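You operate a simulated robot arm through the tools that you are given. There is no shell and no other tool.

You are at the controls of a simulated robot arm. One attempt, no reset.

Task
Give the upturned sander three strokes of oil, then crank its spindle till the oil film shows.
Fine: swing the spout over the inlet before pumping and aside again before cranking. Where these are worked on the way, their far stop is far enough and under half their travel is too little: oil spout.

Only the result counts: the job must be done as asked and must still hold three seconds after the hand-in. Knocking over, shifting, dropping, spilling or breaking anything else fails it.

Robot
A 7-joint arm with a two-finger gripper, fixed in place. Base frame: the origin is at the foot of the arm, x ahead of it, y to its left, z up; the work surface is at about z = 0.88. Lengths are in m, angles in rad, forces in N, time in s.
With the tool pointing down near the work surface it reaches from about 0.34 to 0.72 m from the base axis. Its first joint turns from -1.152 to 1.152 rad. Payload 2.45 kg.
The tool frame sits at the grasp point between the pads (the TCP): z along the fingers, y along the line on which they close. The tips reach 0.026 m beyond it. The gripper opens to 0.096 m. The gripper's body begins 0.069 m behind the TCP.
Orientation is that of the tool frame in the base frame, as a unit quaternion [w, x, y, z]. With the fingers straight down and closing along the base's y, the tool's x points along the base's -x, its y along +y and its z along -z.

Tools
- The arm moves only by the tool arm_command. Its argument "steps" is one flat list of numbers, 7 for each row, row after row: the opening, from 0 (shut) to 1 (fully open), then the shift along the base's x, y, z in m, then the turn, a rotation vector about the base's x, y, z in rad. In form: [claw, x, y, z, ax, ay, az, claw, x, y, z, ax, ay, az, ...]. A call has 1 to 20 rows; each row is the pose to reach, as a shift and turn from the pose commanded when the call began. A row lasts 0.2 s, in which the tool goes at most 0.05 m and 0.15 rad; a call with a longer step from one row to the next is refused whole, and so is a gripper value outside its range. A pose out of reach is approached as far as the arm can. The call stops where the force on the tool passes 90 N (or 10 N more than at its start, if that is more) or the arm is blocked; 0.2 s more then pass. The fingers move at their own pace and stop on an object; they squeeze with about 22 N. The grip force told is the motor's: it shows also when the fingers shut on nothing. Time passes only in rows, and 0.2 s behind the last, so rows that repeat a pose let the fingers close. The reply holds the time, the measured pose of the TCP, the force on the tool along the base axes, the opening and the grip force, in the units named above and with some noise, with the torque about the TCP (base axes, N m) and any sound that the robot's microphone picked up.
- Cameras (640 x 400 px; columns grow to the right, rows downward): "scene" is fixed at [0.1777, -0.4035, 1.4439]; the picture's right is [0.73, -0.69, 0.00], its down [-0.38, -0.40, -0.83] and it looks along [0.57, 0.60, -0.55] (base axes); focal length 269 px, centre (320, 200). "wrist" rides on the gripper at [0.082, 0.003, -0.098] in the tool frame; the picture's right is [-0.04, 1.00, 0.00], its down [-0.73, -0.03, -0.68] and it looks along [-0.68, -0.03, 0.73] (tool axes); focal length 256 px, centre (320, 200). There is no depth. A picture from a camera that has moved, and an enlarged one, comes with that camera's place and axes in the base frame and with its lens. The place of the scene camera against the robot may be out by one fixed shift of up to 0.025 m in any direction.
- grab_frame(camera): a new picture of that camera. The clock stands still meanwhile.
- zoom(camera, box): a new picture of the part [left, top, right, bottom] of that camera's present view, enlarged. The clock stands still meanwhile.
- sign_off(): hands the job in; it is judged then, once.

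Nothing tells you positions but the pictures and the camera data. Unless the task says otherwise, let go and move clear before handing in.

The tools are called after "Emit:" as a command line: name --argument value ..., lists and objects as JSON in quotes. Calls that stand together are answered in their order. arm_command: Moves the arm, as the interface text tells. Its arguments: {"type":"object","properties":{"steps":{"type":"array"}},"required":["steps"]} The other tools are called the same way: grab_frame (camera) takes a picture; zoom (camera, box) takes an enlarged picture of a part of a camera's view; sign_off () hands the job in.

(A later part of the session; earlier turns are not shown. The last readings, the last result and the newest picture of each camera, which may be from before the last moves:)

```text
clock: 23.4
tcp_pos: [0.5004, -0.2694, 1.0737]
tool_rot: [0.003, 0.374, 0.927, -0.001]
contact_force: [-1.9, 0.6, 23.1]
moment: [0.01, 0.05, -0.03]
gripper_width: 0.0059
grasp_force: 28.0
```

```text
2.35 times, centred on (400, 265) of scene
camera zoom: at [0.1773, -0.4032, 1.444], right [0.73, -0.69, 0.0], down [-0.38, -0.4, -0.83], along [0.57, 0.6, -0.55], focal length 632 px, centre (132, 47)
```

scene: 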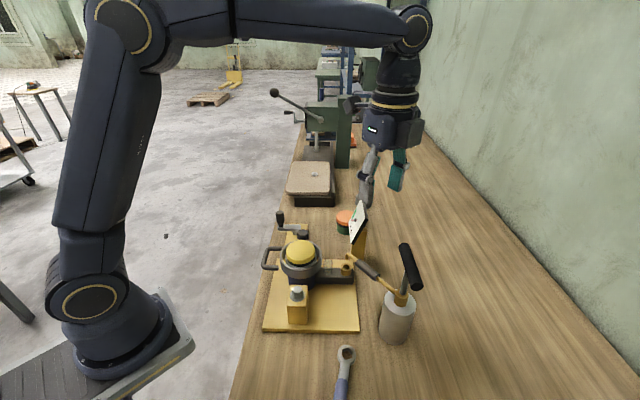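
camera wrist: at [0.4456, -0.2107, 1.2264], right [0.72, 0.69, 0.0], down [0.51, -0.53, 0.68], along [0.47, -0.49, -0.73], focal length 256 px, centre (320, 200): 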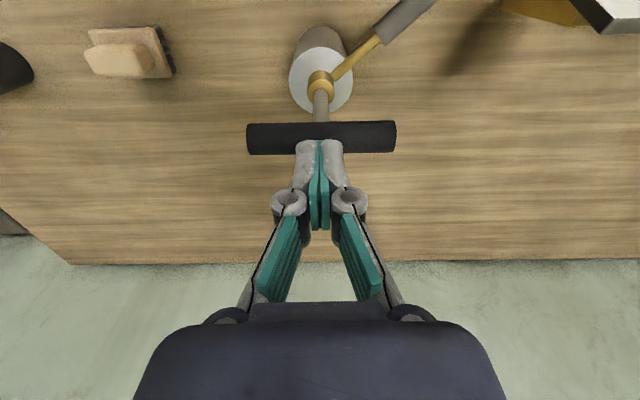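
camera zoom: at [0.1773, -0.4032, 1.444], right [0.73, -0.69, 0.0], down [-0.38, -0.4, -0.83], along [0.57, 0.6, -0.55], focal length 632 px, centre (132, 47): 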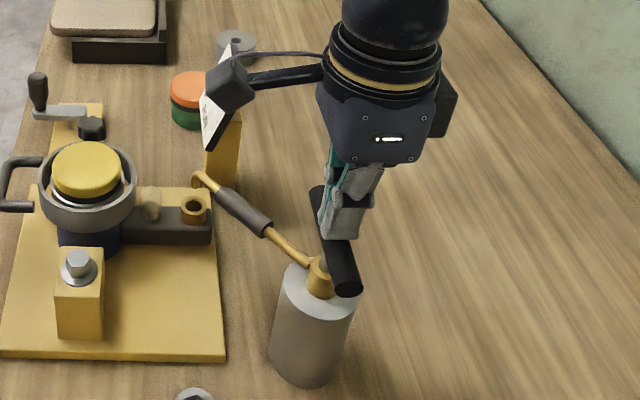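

The second stroke has bottomed out at 23 N. I'll lift and check the sight glass again.

Emit:
arm_command --steps '[0, 0, 0, 0, 0, 0, 0, 0, 0, 0, 0.02, 0, 0, 0, 0, 0, 0, 0.04, 0, 0, 0, 0, 0, 0, 0.0545, 0, 0, 0, 0, 0, 0, 0.0545, 0, 0, 0]'

Emit:
zoom --camera "scene" --box '[316, 252, 340, 280]'

Emit:
zoom --camera "scene" --box '[330, 180, 470, 350]'

```text
clock: 24.6
tcp_pos: [0.5019, -0.2689, 1.1268]
tool_rot: [0.0, 0.374, 0.927, 0.0]
contact_force: [-0.3, 0.4, 0.2]
moment: [0.03, 0.01, -0.02]
gripper_width: 0.0001
grasp_force: 28.3
```

```text
14.29 times, centred on (328, 266) of scene
camera zoom: at [0.1777, -0.4035, 1.4439], right [0.73, -0.69, 0.0], down [-0.38, -0.4, -0.83], along [0.57, 0.6, -0.55], focal length 3837 px, centre (206, -743)
```

zoom: 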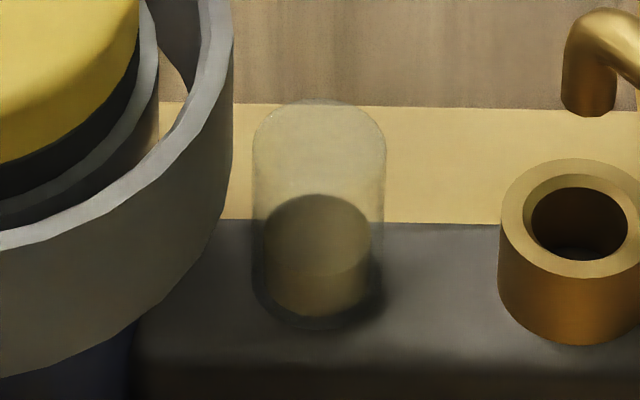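

```text
2.35 times, centred on (400, 265) of scene
camera zoom: at [0.1777, -0.4035, 1.4439], right [0.73, -0.69, 0.0], down [-0.38, -0.4, -0.83], along [0.57, 0.6, -0.55], focal length 632 px, centre (132, 47)
```

zoom: 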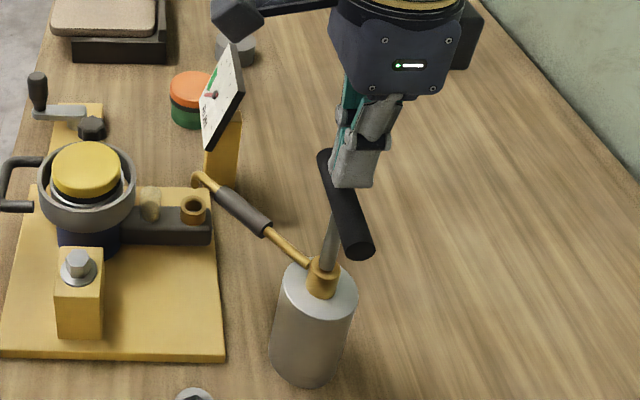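

The level rose by an equal step, so exactly two strokes are counted and the earlier partial touch did not count. Now the third stroke and release.

Emit:
arm_command --steps '[0, 0, 0, -0.015, 0, 0, 0, 0, 0, 0, -0.025, 0, 0, 0, 0, 0, 0, -0.033, 0, 0, 0, 0, 0, 0, -0.041, 0, 0, 0, 0, 0, 0, -0.048, 0, 0, 0, 0, 0, 0, -0.0545, 0, 0, 0]'

Emit:
arm_command --steps '[0, 0, 0, 0, 0, 0, 0, 0, 0, 0, 0.02, 0, 0, 0, 0, 0, 0, 0.04, 0, 0, 0, 0, 0, 0, 0.0545, 0, 0, 0, 0, 0, 0, 0.08, 0, 0, 0, 0, 0, 0, 0.11, 0, 0, 0]'

Emit:
zoom --camera "scene" --box '[316, 252, 340, 280]'

Emit:
zoom --camera "scene" --box '[330, 180, 470, 350]'

Emit:
grab_frame --camera "wrist"

```text
clock: 26.0
tcp_pos: [0.5012, -0.269, 1.0737]
tool_rot: [0.002, 0.375, 0.927, 0.0]
contact_force: [-2.1, 3.5, 19.2]
moment: [0.04, 0.03, -0.04]
gripper_width: 0.0061
grasp_force: 28.4
```

```text
clock: 27.4
tcp_pos: [0.503, -0.2695, 1.1811]
tool_rot: [-0.001, 0.376, 0.927, 0.0]
contact_force: [0.2, 0.3, 0.7]
moment: [0.01, -0.01, -0.01]
gripper_width: 0.0001
grasp_force: 28.2
```

```text
14.29 times, centred on (328, 266) of scene
camera zoom: at [0.1777, -0.4034, 1.4439], right [0.73, -0.69, 0.0], down [-0.38, -0.4, -0.83], along [0.57, 0.6, -0.55], focal length 3837 px, centre (206, -743)
```

zoom: 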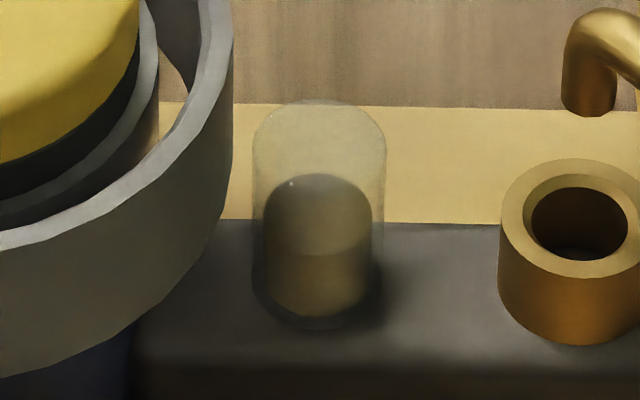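

```text
2.35 times, centred on (400, 265) of scene
camera zoom: at [0.1777, -0.4034, 1.4439], right [0.73, -0.69, 0.0], down [-0.38, -0.4, -0.83], along [0.57, 0.6, -0.55], focal length 632 px, centre (132, 47)
```

zoom: 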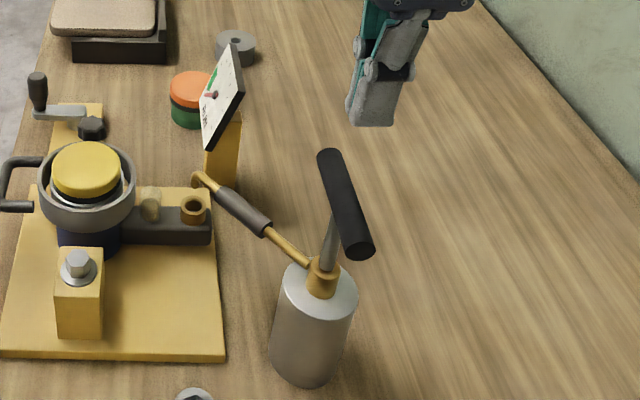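

```text
taken
camera wrist: at [0.4469, -0.2108, 1.2805], right [0.72, 0.69, 0.0], down [0.51, -0.53, 0.68], along [0.47, -0.49, -0.73], focal length 256 px, centre (320, 200)
```

wrist: 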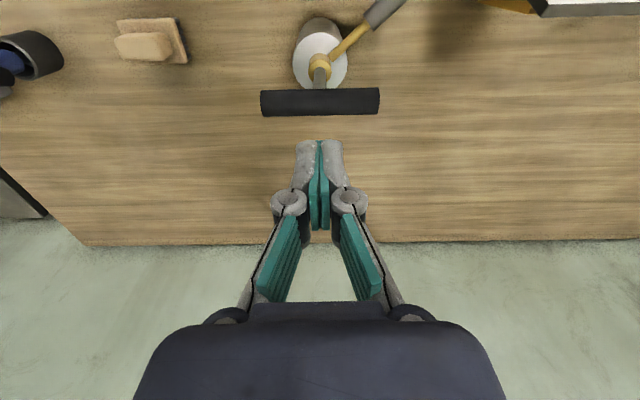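

Three strokes are in. Next I go back over the spout sleeve (now pointing about 84.5 degrees) with the fingers open.

Emit:
arm_command --steps '[0.3, 0.001, 0.02, 0, 0, 0, -0.14, 0.6, 0.003, 0.045, 0, 0, 0, -0.28, 0.6, 0.0073, 0.086, 0, 0, 0, -0.42, 0.6, 0.0073, 0.086, 0, 0, 0, -0.56, 0.6, 0.0073, 0.086, 0, 0, 0, -0.7, 0.6, 0.0073, 0.086, 0, 0, 0, -0.84, 0.6, 0.0073, 0.086, -0.04, 0, 0, -0.897, 0.6, 0.0073, 0.086, -0.08, 0, 0, -0.897, 0.6, 0.0073, 0.086, -0.12, 0, 0, -0.897, 0.6, 0.0073, 0.086, -0.12, 0, 0, -0.897]'

Emit:
grab_frame --camera "wrist"

```text
clock: 29.6
tcp_pos: [0.5096, -0.1833, 1.0632]
tool_rot: [-0.001, 0.74, 0.673, 0.0]
contact_force: [0.1, -0.4, 0.1]
moment: [-0.02, -0.02, 0.0]
gripper_width: 0.0575
grasp_force: 0.1
```

```text
taken
camera wrist: at [0.5215, -0.1026, 1.1613], right [0.99, -0.13, 0.0], down [-0.1, -0.73, 0.68], along [-0.09, -0.67, -0.73], focal length 256 px, centre (320, 200)
```

wrist: 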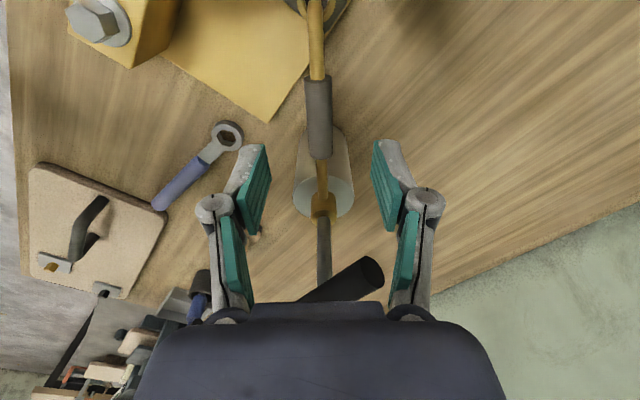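

The sleeve is centred between the fingers. I'll lower onto it and close to the loose cage.

Emit:
arm_command --steps '[0.6, 0, 0, -0.035, 0, 0, 0, 0.6, 0, 0, -0.072, 0, 0, 0, 0.4, 0, 0, -0.072, 0, 0, 0, 0.25, 0, 0, -0.072, 0, 0, 0, 0.25, 0, 0, -0.072, 0, 0, 0]'

Emit:
grab_frame --camera "wrist"

```text
clock: 30.8
tcp_pos: [0.5077, -0.1844, 0.9899]
tool_rot: [0.0, 0.739, 0.673, 0.0]
contact_force: [0.5, 0.3, 0.7]
moment: [0.02, -0.04, -0.02]
gripper_width: 0.0243
grasp_force: 0.0
```

```text
taken
camera wrist: at [0.5185, -0.103, 1.0888], right [0.99, -0.13, 0.0], down [-0.1, -0.73, 0.68], along [-0.09, -0.67, -0.73], focal length 256 px, centre (320, 200)
```

wrist: 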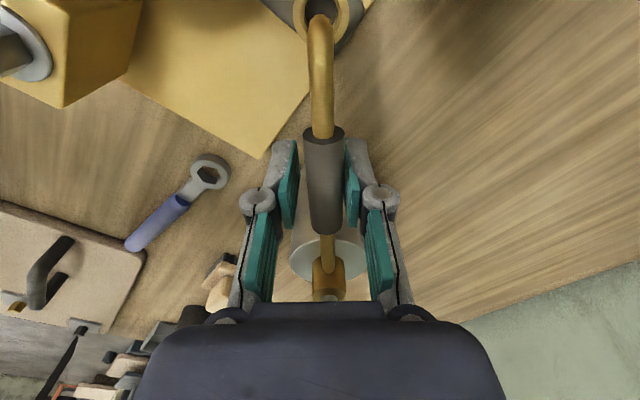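

Caged. Now I sweep the spout back along the arc to its original side.

Emit:
arm_command --steps '[0.25, -0.0106, 0.0002, 0, 0, 0, 0.122, 0.25, -0.0211, -0.0009, 0, 0, 0, 0.244, 0.25, -0.0314, -0.0033, 0, 0, 0, 0.3665, 0.25, -0.0413, -0.0069, 0, 0, 0, 0.4887, 0.25, -0.0507, -0.0117, 0, 0, 0, 0.6109, 0.25, -0.0595, -0.0176, 0, 0, 0, 0.733, 0.25, -0.0674, -0.0245, 0, 0, 0, 0.8552, 0.25, -0.0745, -0.0324, 0, 0, 0, 0.9774, 0.25, -0.0805, -0.041, 0, 0, 0, 1.0996, 0.25, -0.0855, -0.0504, 0, 0, 0, 1.2217, 0.25, -0.0893, -0.0602, 0, 0, 0, 1.3439, 0.25, -0.0918, -0.0705, 0, 0, 0, 1.4661, 0.25, -0.0927, -0.0764, 0, 0, 0, 1.5359, 0.25, -0.0931, -0.081, 0, 0, 0, 1.5882]'

Emit:
grab_frame --camera "wrist"

Emit:
zoom --camera "scene" --box '[300, 230, 460, 380]'

```text
clock: 33.8
tcp_pos: [0.4148, -0.2635, 0.9899]
tool_rot: [0.001, 0.038, 0.999, 0.0]
contact_force: [0.2, 0.7, -0.1]
moment: [0.0, -0.01, 0.0]
gripper_width: 0.0244
grasp_force: 0.4
```

```text
taken
camera wrist: at [0.3343, -0.2551, 1.0884], right [0.11, 0.99, 0.0], down [0.73, -0.08, 0.68], along [0.67, -0.08, -0.73], focal length 256 px, centre (320, 200)
```

wrist: 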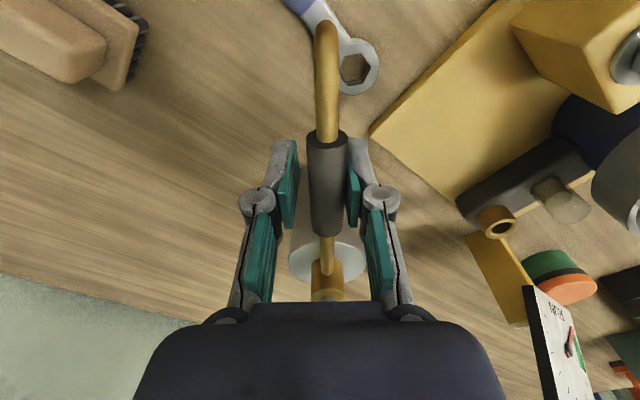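

```text
2.67 times, centred on (380, 305) of scene
camera zoom: at [0.1777, -0.4034, 1.4439], right [0.73, -0.69, 0.0], down [-0.38, -0.4, -0.83], along [0.57, 0.6, -0.55], focal length 716 px, centre (160, -80)
```

zoom: 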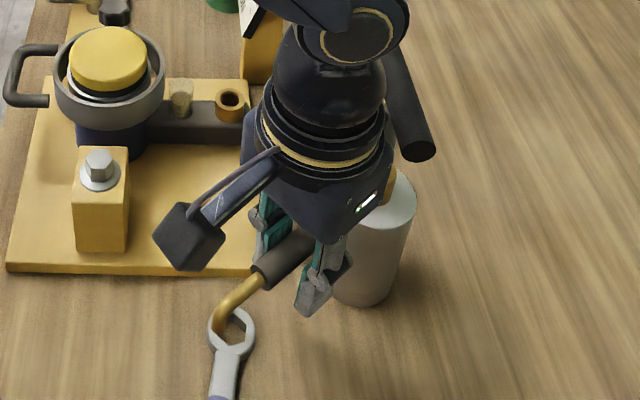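

The spout is back almost exactly at its original direction. I'll push it a few more degrees toward its near stop and feel for it.

Emit:
arm_command --steps '[0.25, -0.0001, -0.0026, 0, 0, 0, 0.03, 0.25, -0.0002, -0.0053, 0, 0, 0, 0.061, 0.25, -0.0002, -0.0053, 0, 0, 0, 0.061]'

Emit:
grab_frame --camera "wrist"

```text
clock: 34.6
tcp_pos: [0.4156, -0.2676, 0.9887]
tool_rot: [-0.001, 0.006, 1.0, 0.001]
contact_force: [4.0, 11.8, -2.9]
moment: [-0.07, -0.02, -0.19]
gripper_width: 0.0316
grasp_force: 5.6
```

```text
taken
camera wrist: at [0.3348, -0.2641, 1.0876], right [0.05, 1.0, 0.0], down [0.73, -0.04, 0.68], along [0.68, -0.04, -0.73], focal length 256 px, centre (320, 200)
```

wrist: 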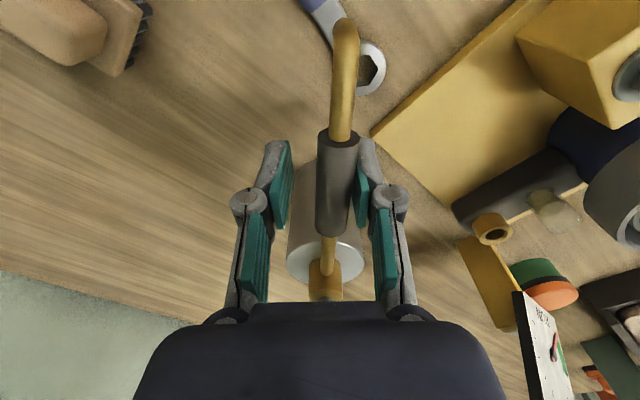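

The near stop is felt (12 N), so the spout is fully aside. I'll back off, open and rise clear.

Emit:
arm_command --steps '[0.25, 0, 0.005, 0, 0, 0, -0.05, 0.4, 0, 0.005, 0, 0, 0, -0.05, 0.6, 0, 0.005, 0, 0, 0, -0.05, 0.6, 0, 0.005, 0, 0, 0, -0.05, 0.6, 0, 0.005, 0.04, 0, 0, -0.05, 0.6, 0, 0.005, 0.085, 0, 0, -0.05, 0.6, 0, 0.005, 0.13, 0, 0, -0.05, 0.6, 0, 0.005, 0.18, 0, 0, -0.05, 0.6, 0, 0.005, 0.21, 0, 0, -0.05]'

Emit:
grab_frame --camera "scene"

Emit:
grab_frame --camera "wrist"

```text
clock: 36.6
tcp_pos: [0.417, -0.2641, 1.2007]
tool_rot: [0.0, 0.033, 0.999, 0.0]
contact_force: [-0.3, 0.5, 0.6]
moment: [0.03, -0.03, -0.05]
gripper_width: 0.0574
grasp_force: 0.1
```

```text
taken
```

scene: 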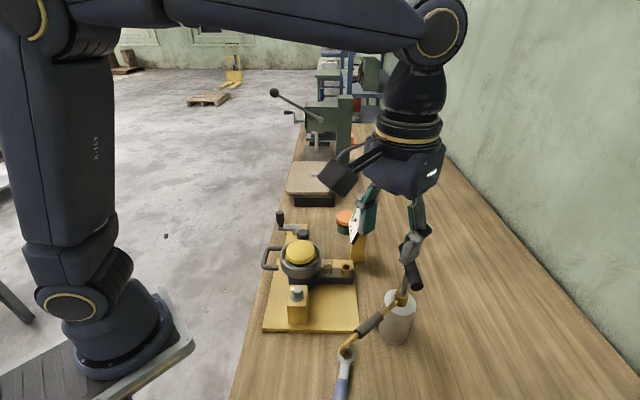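

```text
taken
camera wrist: at [0.3366, -0.255, 1.2998], right [0.11, 0.99, 0.0], down [0.73, -0.08, 0.68], along [0.67, -0.07, -0.73], focal length 256 px, centre (320, 200)
```

wrist: 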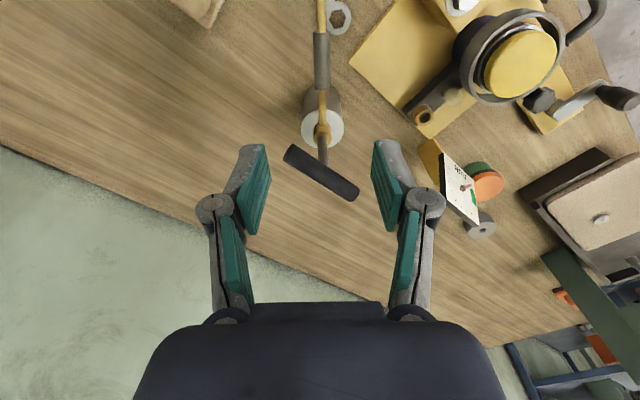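

The spout is fully aside and the can undisturbed. Next the crank: knob about (0.511, 0.127, top 0.964), pivot about (0.544, 0.094). I'll fly over high and look closely.

Emit:
arm_command --steps '[0.6, 0.005, 0.04, 0.01, 0, 0, 0, 0.6, 0.01, 0.085, 0.01, 0, 0, 0, 0.6, 0.02, 0.13, 0.01, 0, 0, 0, 0.6, 0.03, 0.175, 0.01, 0, 0, 0, 0.6, 0.035, 0.22, 0.01, 0, 0, 0, 0.6, 0.04, 0.265, 0, 0, 0, 0, 0.6, 0.045, 0.31, 0, 0, 0, 0, 0.6, 0.05, 0.35, -0.02, 0, 0, 0, 0.6, 0.053, 0.374, -0.05, 0, 0, 0, 0.6, 0.053, 0.374, -0.05, 0, 0, 0]'

Emit:
grab_frame --camera "wrist"

Emit:
zoom --camera "wrist" --box '[200, 0, 440, 150]'

Emit:
grab_frame --camera "scene"

```text
clock: 38.8
tcp_pos: [0.4705, 0.1115, 1.149]
tool_rot: [0.0, 0.034, 0.999, 0.0]
contact_force: [-0.5, 0.6, 0.1]
moment: [0.03, 0.01, -0.01]
gripper_width: 0.0575
grasp_force: 0.1
```

```text
taken
camera wrist: at [0.3901, 0.1196, 1.2481], right [0.11, 0.99, 0.0], down [0.73, -0.08, 0.68], along [0.68, -0.07, -0.73], focal length 256 px, centre (320, 200)
```

wrist: 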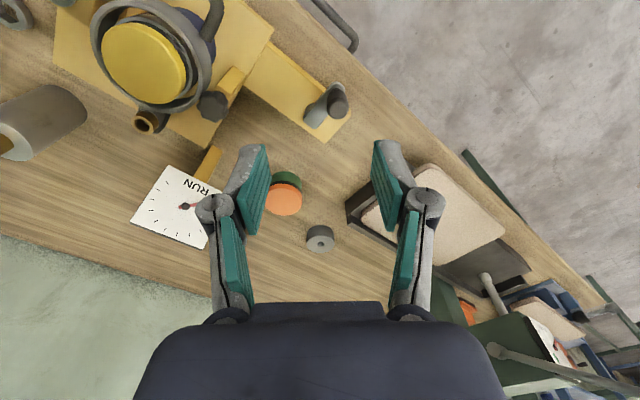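

```text
2.67 times, centred on (320, 75) of wrist
camera zoom: at [0.3901, 0.1196, 1.2481], right [0.11, 0.99, 0.0], down [0.73, -0.08, 0.68], along [0.68, -0.07, -0.73], focal length 683 px, centre (320, 533)
```

zoom: 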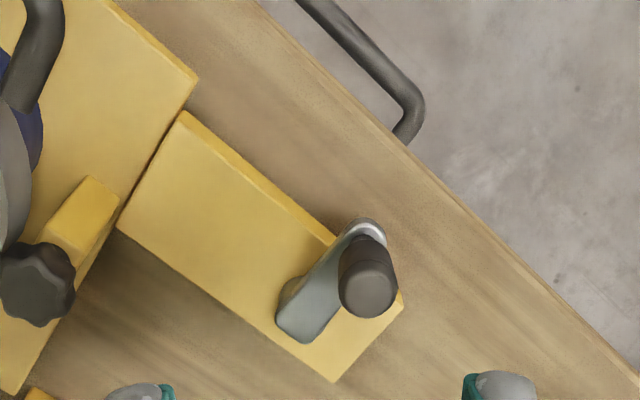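

```text
taken
```

scene: 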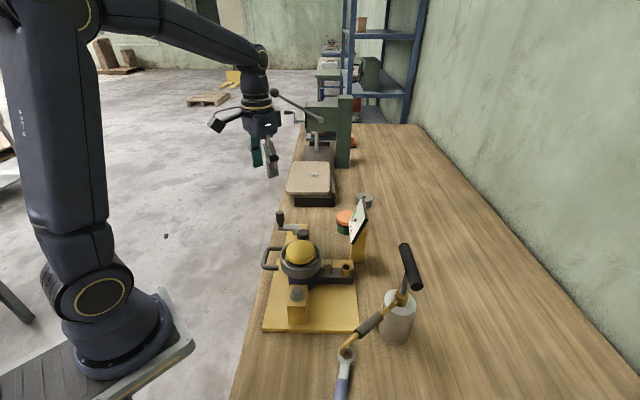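

I see the crank clearly: knob about (0.512, 0.1275) and pivot about (0.543, 0.096). I'll turn the gripper so it closes roughly along x (better clearance from the star knob) and hover over the knob.

Emit:
arm_command --steps '[0.6, 0.005, 0.002, 0, 0, 0, -0.13, 0.6, 0.01, 0.004, 0, 0, 0, -0.26, 0.6, 0.015, 0.006, 0, 0, 0, -0.39, 0.6, 0.02, 0.008, 0, 0, 0, -0.52, 0.6, 0.025, 0.01, 0, 0, 0, -0.65, 0.6, 0.03, 0.012, 0, 0, 0, -0.78, 0.6, 0.035, 0.014, 0, 0, 0, -0.91, 0.6, 0.04, 0.016, 0, 0, 0, -1.04, 0.6, 0.0415, 0.016, 0, 0, 0, -1.17, 0.6, 0.0415, 0.016, -0.02, 0, 0, -1.25, 0.6, 0.0415, 0.016, -0.05, 0, 0, -1.25, 0.6, 0.0415, 0.016, -0.05, 0, 0, -1.25]'

Emit:
grab_frame --camera "wrist"

Emit:
zoom --camera "scene" --box '[230, 150, 370, 290]'

```text
clock: 41.4
tcp_pos: [0.5104, 0.1255, 1.1023]
tool_rot: [0.0, 0.611, 0.792, -0.001]
contact_force: [-0.2, 0.2, 0.2]
moment: [0.0, 0.03, 0.01]
gripper_width: 0.0577
grasp_force: 0.1
```

```text
taken
camera wrist: at [0.4936, 0.2053, 1.1999], right [0.98, 0.21, 0.0], down [0.16, -0.72, 0.68], along [0.14, -0.66, -0.73], focal length 256 px, centre (320, 200)
```

wrist: 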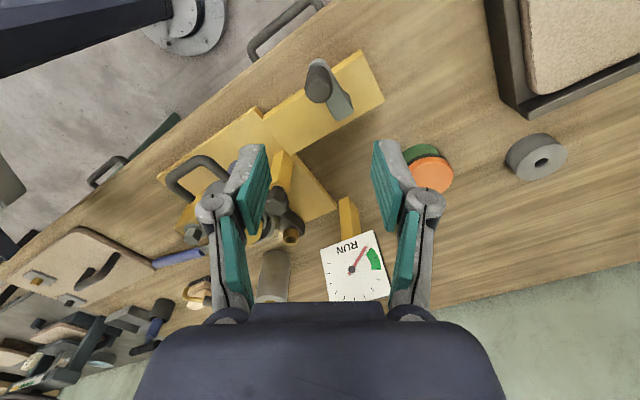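

```text
2.86 times, centred on (300, 220) of scene
camera zoom: at [0.1777, -0.4035, 1.4439], right [0.73, -0.69, 0.0], down [-0.38, -0.4, -0.83], along [0.57, 0.6, -0.55], focal length 767 px, centre (377, 143)
```

zoom: 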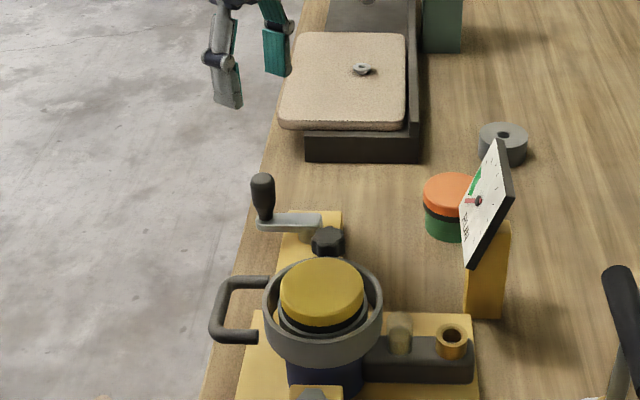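

I'll zoom in on the knob from this view to pin its position.

Emit:
zoom --camera "wrist" --box '[260, 30, 420, 130]'

Emit:
zoom --camera "wrist" --box '[170, 130, 400, 310]'

```text
4.00 times, centred on (340, 80) of wrist
camera zoom: at [0.4936, 0.2053, 1.1999], right [0.98, 0.21, 0.0], down [0.16, -0.72, 0.68], along [0.14, -0.66, -0.73], focal length 1024 px, centre (240, 680)
```

zoom: 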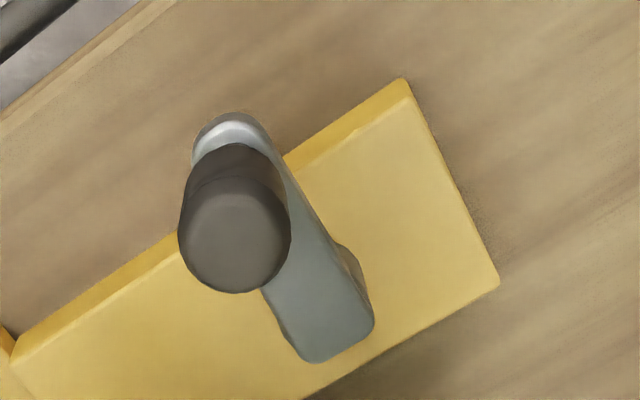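

```text
2.22 times, centred on (285, 220) of wrist
camera zoom: at [0.4936, 0.2053, 1.1999], right [0.98, 0.21, 0.0], down [0.16, -0.72, 0.68], along [0.14, -0.66, -0.73], focal length 569 px, centre (398, 156)
```

zoom: 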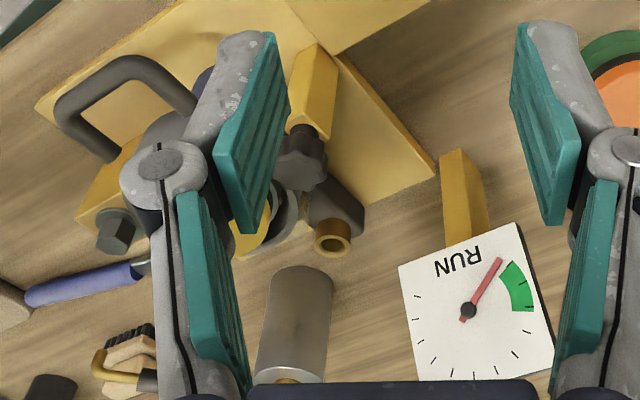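

The knob top refines to (0.510, 0.1255, 0.970) and the pivot to (0.5425, 0.0935), crank radius about 0.046. I'm centred over the knob, so I'll descend and grip it.

Emit:
arm_command --steps '[0.6, 0, 0, -0.04, 0, 0, 0, 0.6, 0, 0, -0.08, 0, 0, 0, 0.6, 0, 0, -0.115, 0, 0, 0, 0.6, 0, 0, -0.141, 0, 0, 0, 0.6, 0, 0, -0.141, 0, 0, 0]'

Emit:
grab_frame --camera "wrist"

Emit:
zoom --camera "scene" --box '[230, 150, 370, 290]'

```text
clock: 42.6
tcp_pos: [0.5097, 0.1237, 0.9586]
tool_rot: [0.0, 0.611, 0.791, 0.0]
contact_force: [0.3, 0.1, 0.2]
moment: [-0.03, -0.01, -0.03]
gripper_width: 0.0581
grasp_force: 0.0
```

```text
taken
camera wrist: at [0.4923, 0.2037, 1.0565], right [0.98, 0.21, 0.0], down [0.16, -0.72, 0.68], along [0.14, -0.66, -0.73], focal length 256 px, centre (320, 200)
```

wrist: 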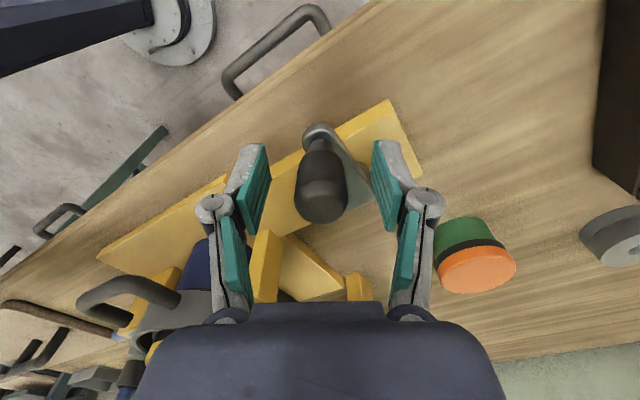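

```text
2.86 times, centred on (300, 220) of scene
camera zoom: at [0.1778, -0.4034, 1.4439], right [0.73, -0.69, 0.0], down [-0.38, -0.4, -0.83], along [0.57, 0.6, -0.55], focal length 767 px, centre (377, 143)
```

zoom: 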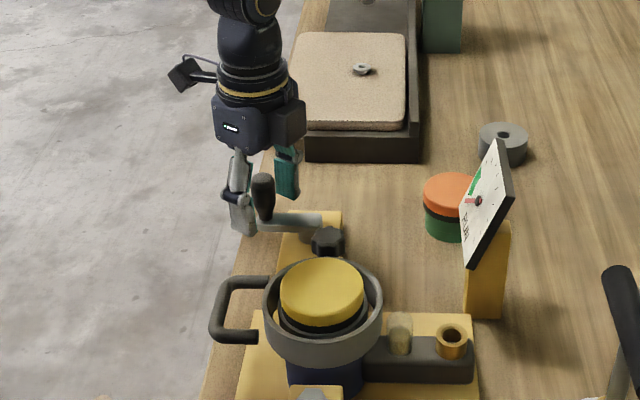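

The knob sits centred between the pads. I'll close on it.

Emit:
arm_command --steps '[0.3, 0, 0, 0, 0, 0, 0, 0, 0, 0, 0, 0, 0, 0, 0, 0, 0, 0, 0, 0, 0, 0, 0, 0, 0, 0, 0, 0]'

Emit:
grab_frame --camera "wrist"

```text
clock: 43.6
tcp_pos: [0.5097, 0.1244, 0.9593]
tool_rot: [0.0, 0.612, 0.791, 0.0]
contact_force: [4.2, 1.7, -2.4]
moment: [0.02, -0.08, 0.0]
gripper_width: 0.0228
grasp_force: 44.6
```

```text
taken
camera wrist: at [0.4927, 0.2039, 1.057], right [0.98, 0.21, 0.0], down [0.16, -0.72, 0.68], along [0.15, -0.66, -0.73], focal length 256 px, centre (320, 200)
```

wrist: 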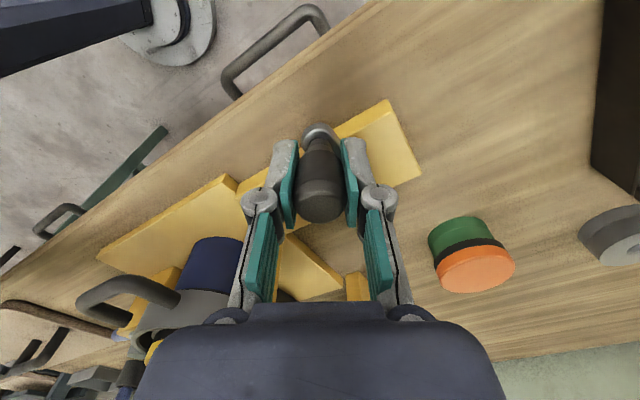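

I have the knob (width 0.023). I'll crank gently clockwise by 45 degrees first to feel the resistance.

Emit:
arm_command --steps '[0, 0.0043, 0.004, 0, 0, 0, 0, 0, 0.0091, 0.0074, 0, 0, 0, 0, 0, 0.0143, 0.0102, 0, 0, 0, 0, 0, 0.0199, 0.0123, 0, 0, 0, 0, 0, 0.0256, 0.0136, 0, 0, 0, 0, 0, 0.0315, 0.0142, 0, 0, 0, 0]'

Emit:
grab_frame --camera "wrist"

Emit:
zoom --camera "scene" --box '[230, 150, 370, 290]'

```text
clock: 45.0
tcp_pos: [0.5397, 0.1367, 0.9598]
tool_rot: [0.0, 0.612, 0.791, -0.003]
contact_force: [-1.4, -14.4, -17.7]
moment: [-0.21, 0.12, 0.0]
gripper_width: 0.0227
grasp_force: 44.9
```

```text
taken
camera wrist: at [0.5238, 0.2175, 1.0568], right [0.98, 0.21, 0.0], down [0.16, -0.72, 0.68], along [0.14, -0.67, -0.73], focal length 256 px, centre (320, 200)
```

wrist: 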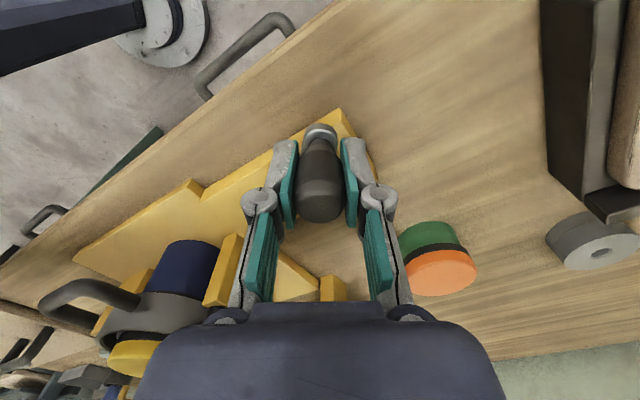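

```text
2.86 times, centred on (300, 220) of scene
camera zoom: at [0.178, -0.4038, 1.4438], right [0.73, -0.69, 0.0], down [-0.38, -0.4, -0.83], along [0.57, 0.6, -0.55], focal length 767 px, centre (377, 143)
```

zoom: 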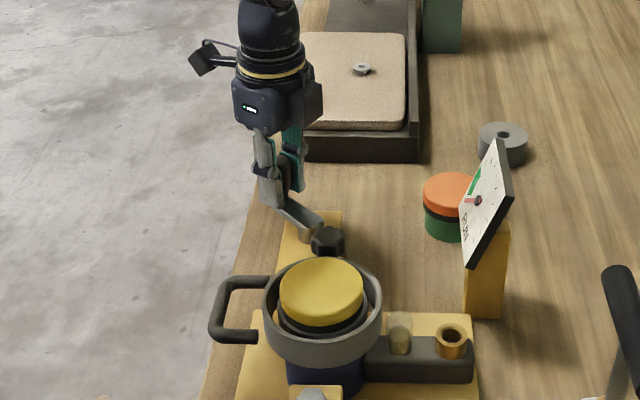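

The crank turns freely; the offset force shows my circle is slightly off, so I refine the pivot to (0.541, 0.0915), r 0.0455. The star knob stands at about (0.488, 0.0, 0.99), so I'll add a slow yaw for clearance and continue to 0 degrees.

Emit:
arm_command --steps '[0, -0.0001, -0.0017, -0.0013, 0, 0, -0.04, 0, 0.0117, -0.0033, -0.0013, 0, 0, -0.09, 0, 0.0227, -0.0078, -0.0013, 0, 0, -0.14, 0, 0.0321, -0.015, -0.0013, 0, 0, -0.19, 0, 0.0393, -0.0244, -0.0013, 0, 0, -0.24, 0, 0.0438, -0.0354, -0.0013, 0, 0, -0.29, 0, 0.0454, -0.0472, -0.0013, 0, 0, -0.34]'

Emit:
grab_frame --camera "wrist"

Emit:
zoom --camera "scene" --box '[230, 150, 370, 290]'

```text
clock: 46.6
tcp_pos: [0.5862, 0.0938, 0.9582]
tool_rot: [-0.001, 0.736, 0.677, 0.0]
contact_force: [-17.1, 1.6, 11.6]
moment: [0.58, 0.28, 0.03]
gripper_width: 0.0226
grasp_force: 45.5
```

```text
taken
camera wrist: at [0.5966, 0.1739, 1.0572], right [0.99, -0.13, 0.0], down [-0.09, -0.73, 0.68], along [-0.09, -0.67, -0.74], focal length 256 px, centre (320, 200)
```

wrist: 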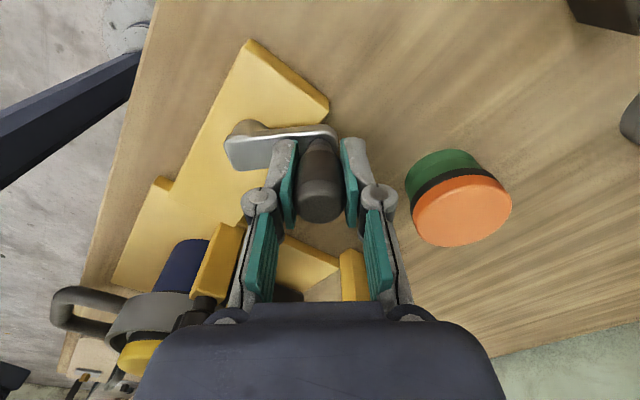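

```text
2.86 times, centred on (300, 220) of scene
camera zoom: at [0.1771, -0.4034, 1.444], right [0.73, -0.69, 0.0], down [-0.38, -0.4, -0.83], along [0.57, 0.6, -0.55], focal length 767 px, centre (377, 143)
```

zoom: 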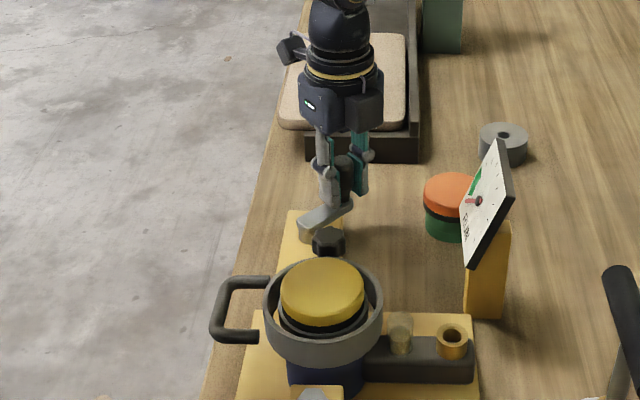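

The crank is at about 0 degrees; the force suggests a centre of (0.5395, 0.0905) and radius 0.0445. I'll continue down to -90 degrees with that correction.

Emit:
arm_command --steps '[0, -0.004, -0.0125, 0.0005, 0, 0, -0.05, 0, -0.0085, -0.0232, 0.0005, 0, 0, -0.1, 0, -0.0155, -0.0325, 0.0005, 0, 0, -0.15, 0, -0.0247, -0.0395, 0.0005, 0, 0, -0.2, 0, -0.0355, -0.044, 0.0005, 0, 0, -0.2, 0, -0.047, -0.0455, 0.0005, 0, 0, -0.2]'

Emit:
grab_frame --camera "wrist"

Emit:
zoom --camera "scene" --box '[230, 150, 370, 290]'

```text
clock: 48.0
tcp_pos: [0.539, 0.0475, 0.9595]
tool_rot: [-0.001, 0.8, 0.6, -0.001]
contact_force: [1.3, 10.1, -12.7]
moment: [-0.7, 0.31, -0.01]
gripper_width: 0.0225
grasp_force: 44.7
```

```text
taken
camera wrist: at [0.5656, 0.1248, 1.0572], right [0.95, -0.32, 0.0], down [-0.23, -0.7, 0.68], along [-0.22, -0.64, -0.73], focal length 256 px, centre (320, 200)
```

wrist: 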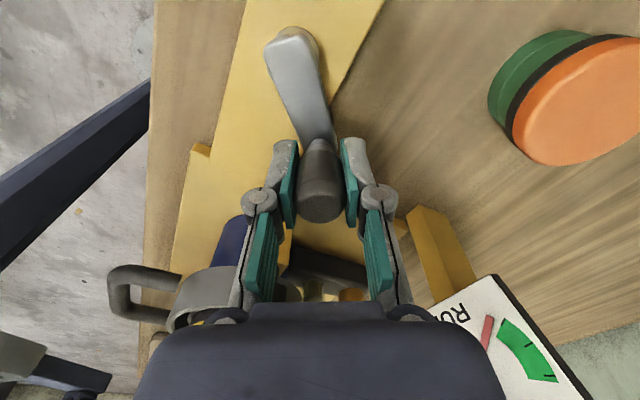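

```text
2.86 times, centred on (300, 220) of scene
camera zoom: at [0.1781, -0.4031, 1.4439], right [0.73, -0.69, 0.0], down [-0.38, -0.4, -0.83], along [0.57, 0.6, -0.55], focal length 767 px, centre (377, 143)
```

zoom: 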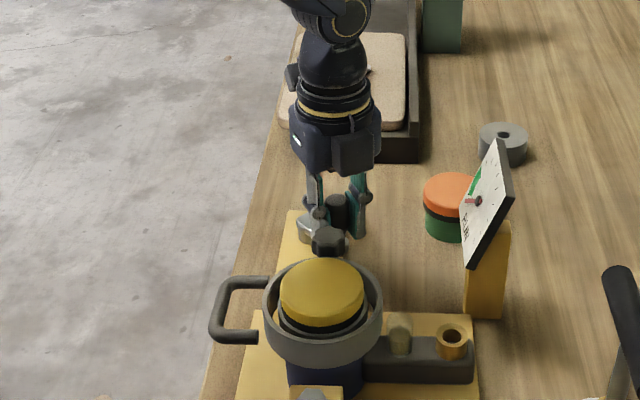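

The crank is at -90 degrees with about 10 N radial mismatch, so I refine to centre (0.5405, 0.092), r 0.044, and carry on past the star knob to 180 degrees.

Emit:
arm_command --steps '[0, -0.0104, 0.0035, 0, 0, 0, 0, 0, -0.021, 0.0079, 0, 0, 0, 0, 0, -0.0301, 0.0149, 0, 0, 0, 0, 0, -0.0371, 0.024, 0, 0, 0, 0, 0, -0.0415, 0.0346, 0, 0, 0, 0, 0, -0.043, 0.046, 0, 0, 0, 0]'

Emit:
zoom --camera "scene" --box '[230, 150, 370, 290]'

Emit:
zoom --camera "scene" --box '[290, 235, 350, 285]'

```text
clock: 49.4
tcp_pos: [0.4951, 0.0947, 0.9592]
tool_rot: [0.0, 0.8, 0.599, -0.001]
contact_force: [-7.2, -1.7, -3.8]
moment: [-0.71, 0.36, 0.0]
gripper_width: 0.0229
grasp_force: 44.8
```

```text
2.86 times, centred on (300, 220) of scene
camera zoom: at [0.1777, -0.4035, 1.4439], right [0.73, -0.69, 0.0], down [-0.38, -0.4, -0.83], along [0.57, 0.6, -0.55], focal length 767 px, centre (377, 143)
```

zoom: 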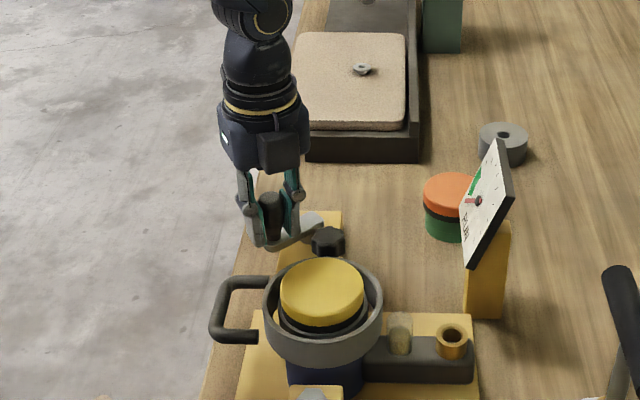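

```text
8.00 times, centred on (320, 260) of scene
camera zoom: at [0.1777, -0.4035, 1.4439], right [0.73, -0.69, 0.0], down [-0.38, -0.4, -0.83], along [0.57, 0.6, -0.55], focal length 2148 px, centre (320, -280)
```

zoom: 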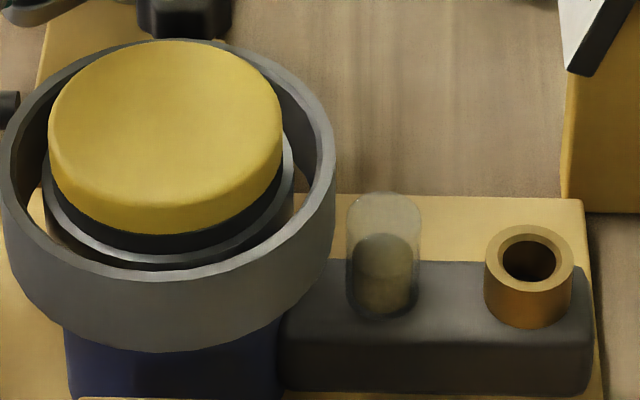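

About 320 degrees cranked, no film visible yet. I'll continue with half a turn at a time and check the sander and sight glass each time.

Emit:
arm_command --steps '[0, 0.0012, 0.0136, 0, 0, 0, 0, 0, 0.0074, 0.0259, 0, 0, 0, 0, 0, 0.0171, 0.0356, 0, 0, 0, 0, 0, 0.0294, 0.0418, 0, 0, 0, 0, 0, 0.043, 0.044, 0, 0, 0, 0, 0, 0.0566, 0.0418, 0, 0, 0, 0, 0, 0.0689, 0.0356, 0, 0, 0, 0, 0, 0.0786, 0.0259, 0, 0, 0, 0, 0, 0.0848, 0.0136, 0, 0, 0, 0, 0, 0.087, 0, 0, 0, 0, 0]'

Emit:
grab_frame --camera "wrist"

Emit:
zoom --camera "scene" --box '[230, 150, 370, 290]'

Emit:
zoom --camera "scene" --box '[290, 235, 350, 285]'

```text
clock: 51.6
tcp_pos: [0.585, 0.0923, 0.958]
tool_rot: [0.002, 0.801, 0.598, 0.001]
contact_force: [18.9, -0.1, -19.2]
moment: [0.46, -0.38, -0.03]
gripper_width: 0.0225
grasp_force: 44.7
```

```text
taken
camera wrist: at [0.6115, 0.1695, 1.0574], right [0.95, -0.32, 0.0], down [-0.24, -0.69, 0.68], along [-0.22, -0.65, -0.73], focal length 256 px, centre (320, 200)
```

wrist: 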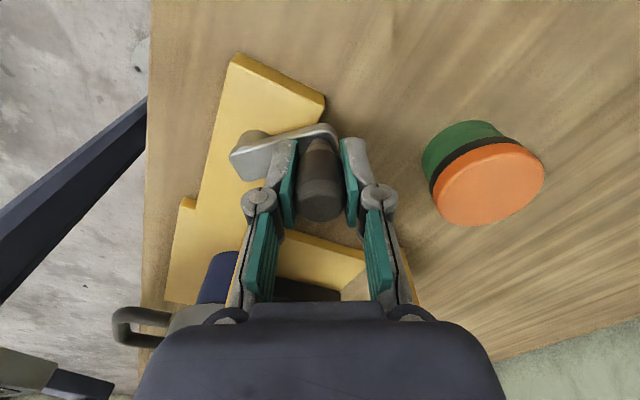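

```text
2.86 times, centred on (300, 220) of scene
camera zoom: at [0.1786, -0.4034, 1.4438], right [0.73, -0.69, 0.0], down [-0.38, -0.4, -0.83], along [0.57, 0.6, -0.55], focal length 767 px, centre (377, 143)
```

zoom: 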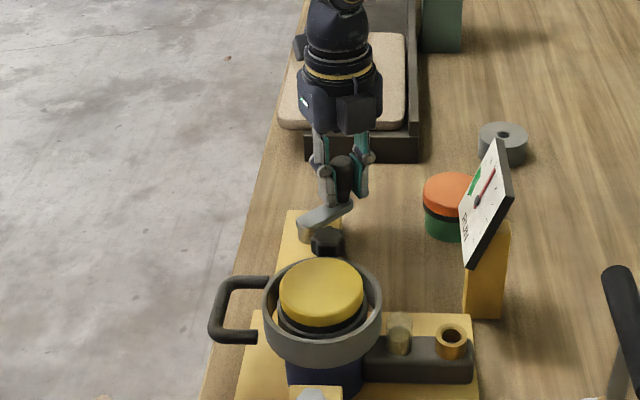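

```text
8.00 times, centred on (320, 260) of scene
camera zoom: at [0.1786, -0.4034, 1.4438], right [0.73, -0.69, 0.0], down [-0.38, -0.4, -0.83], along [0.57, 0.6, -0.55], focal length 2148 px, centre (320, -280)
```

zoom: 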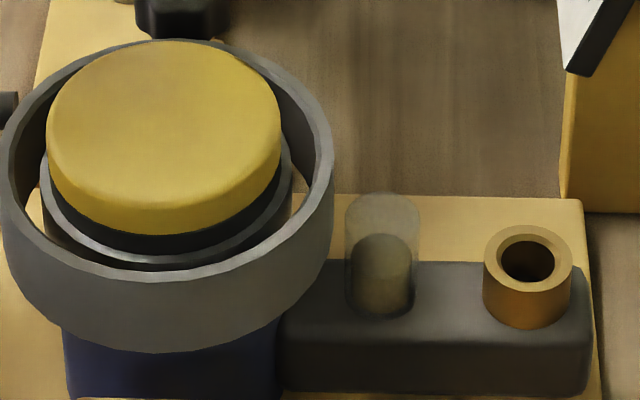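

The gauge needle has moved. I'll look closely at the gauge.

Emit:
zoom --camera "scene" --box '[340, 190, 380, 250]'

Emit:
zoom --camera "scene" --box '[270, 220, 330, 270]'

```text
6.67 times, centred on (360, 220) of scene
camera zoom: at [0.1786, -0.4034, 1.4438], right [0.73, -0.69, 0.0], down [-0.38, -0.4, -0.83], along [0.57, 0.6, -0.55], focal length 1790 px, centre (53, 67)
```

zoom: 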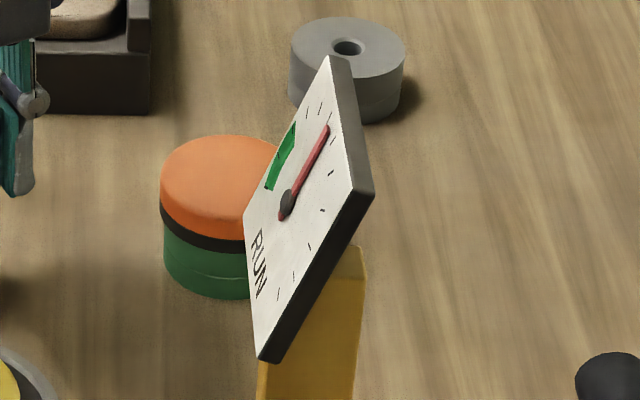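

```text
8.00 times, centred on (300, 245) of scene
camera zoom: at [0.1786, -0.4034, 1.4438], right [0.73, -0.69, 0.0], down [-0.38, -0.4, -0.83], along [0.57, 0.6, -0.55], focal length 2148 px, centre (480, -160)
```

zoom: 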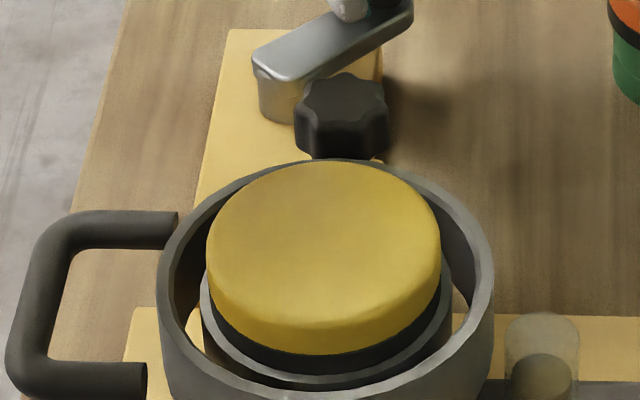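

The needle now points past the green zone, whereas before it rested just below it. I'll hold still a moment and see whether it drifts (relaxing the radial force slightly).

Emit:
arm_command --steps '[0, 0, 0, 0, 0, 0, 0, 0, 0, 0, 0, 0, 0, 0, 0, 0, 0, 0, 0, 0, 0]'

Emit:
zoom --camera "scene" --box '[340, 190, 380, 250]'

Emit:
grab_frame --camera "scene"

```text
clock: 52.4
tcp_pos: [0.5853, 0.094, 0.9597]
tool_rot: [0.002, 0.801, 0.599, 0.002]
contact_force: [23.4, -1.1, -15.5]
moment: [-1.2, 0.0, -0.1]
gripper_width: 0.0227
grasp_force: 44.4
```

```text
6.67 times, centred on (360, 220) of scene
camera zoom: at [0.1787, -0.4034, 1.4438], right [0.73, -0.69, 0.0], down [-0.38, -0.4, -0.83], along [0.57, 0.6, -0.55], focal length 1790 px, centre (53, 67)
```

zoom: 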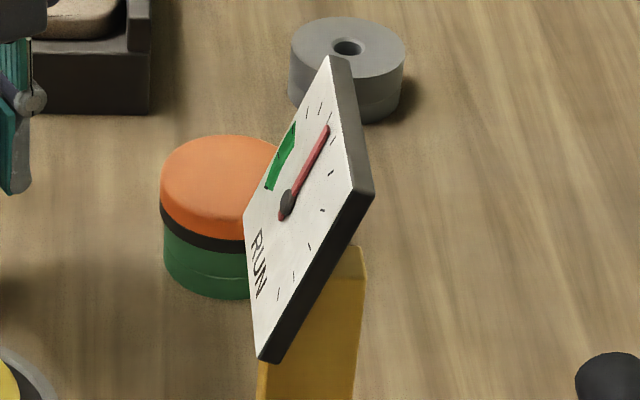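

```text
taken
```

scene: 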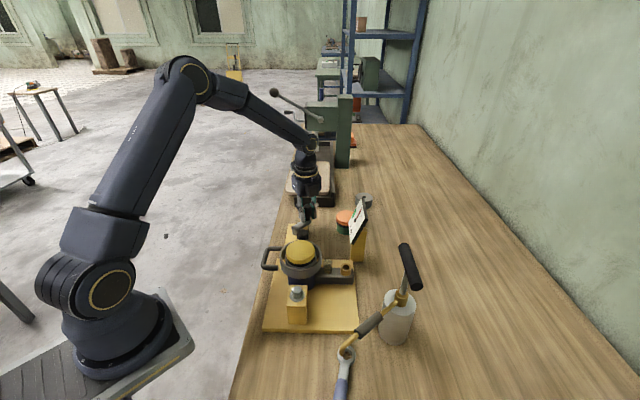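

The needle holds at mid-scale. Before cranking further I'll inspect the disc and sander for any visible film.

Emit:
zoom --camera "wrist" --box '[100, 220, 260, 350]'

Emit:
zoom --camera "scene" --box '[255, 225, 365, 330]'

Emit:
zoom --camera "scene" --box '[316, 252, 340, 280]'

```text
3.08 times, centred on (180, 285) of wrist
camera zoom: at [0.6111, 0.1714, 1.0577], right [0.95, -0.32, 0.0], down [-0.24, -0.7, 0.68], along [-0.21, -0.64, -0.73], focal length 788 px, centre (751, -62)
```

zoom: 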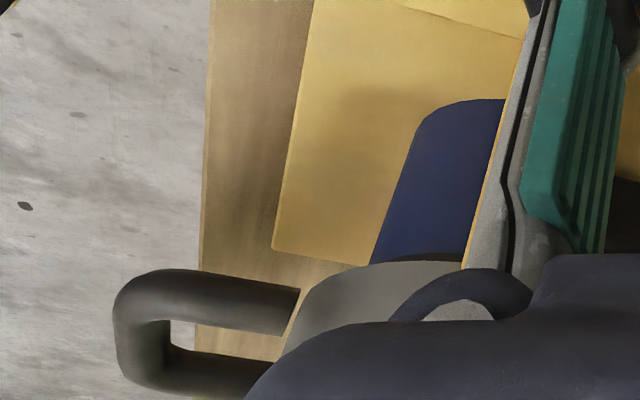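

```text
3.81 times, centred on (310, 278) of scene
camera zoom: at [0.1787, -0.4034, 1.4438], right [0.73, -0.69, 0.0], down [-0.38, -0.4, -0.83], along [0.57, 0.6, -0.55], focal length 1023 px, centre (358, -95)
```

zoom: 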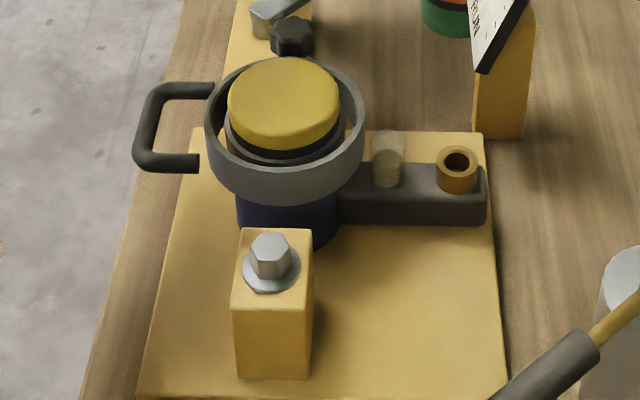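

```text
14.29 times, centred on (328, 266) of scene
camera zoom: at [0.1787, -0.4034, 1.4438], right [0.73, -0.69, 0.0], down [-0.38, -0.4, -0.83], along [0.57, 0.6, -0.55], focal length 3837 px, centre (206, -743)
```

zoom: 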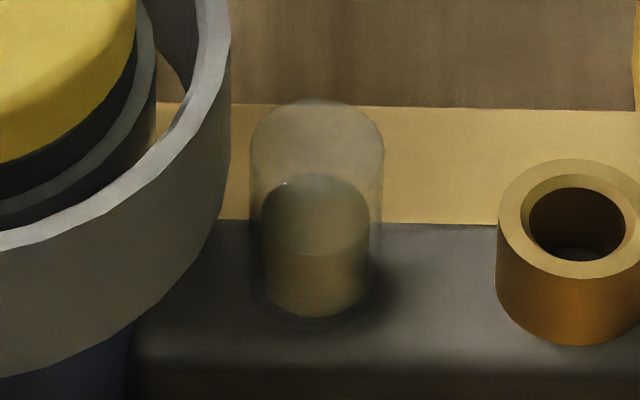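

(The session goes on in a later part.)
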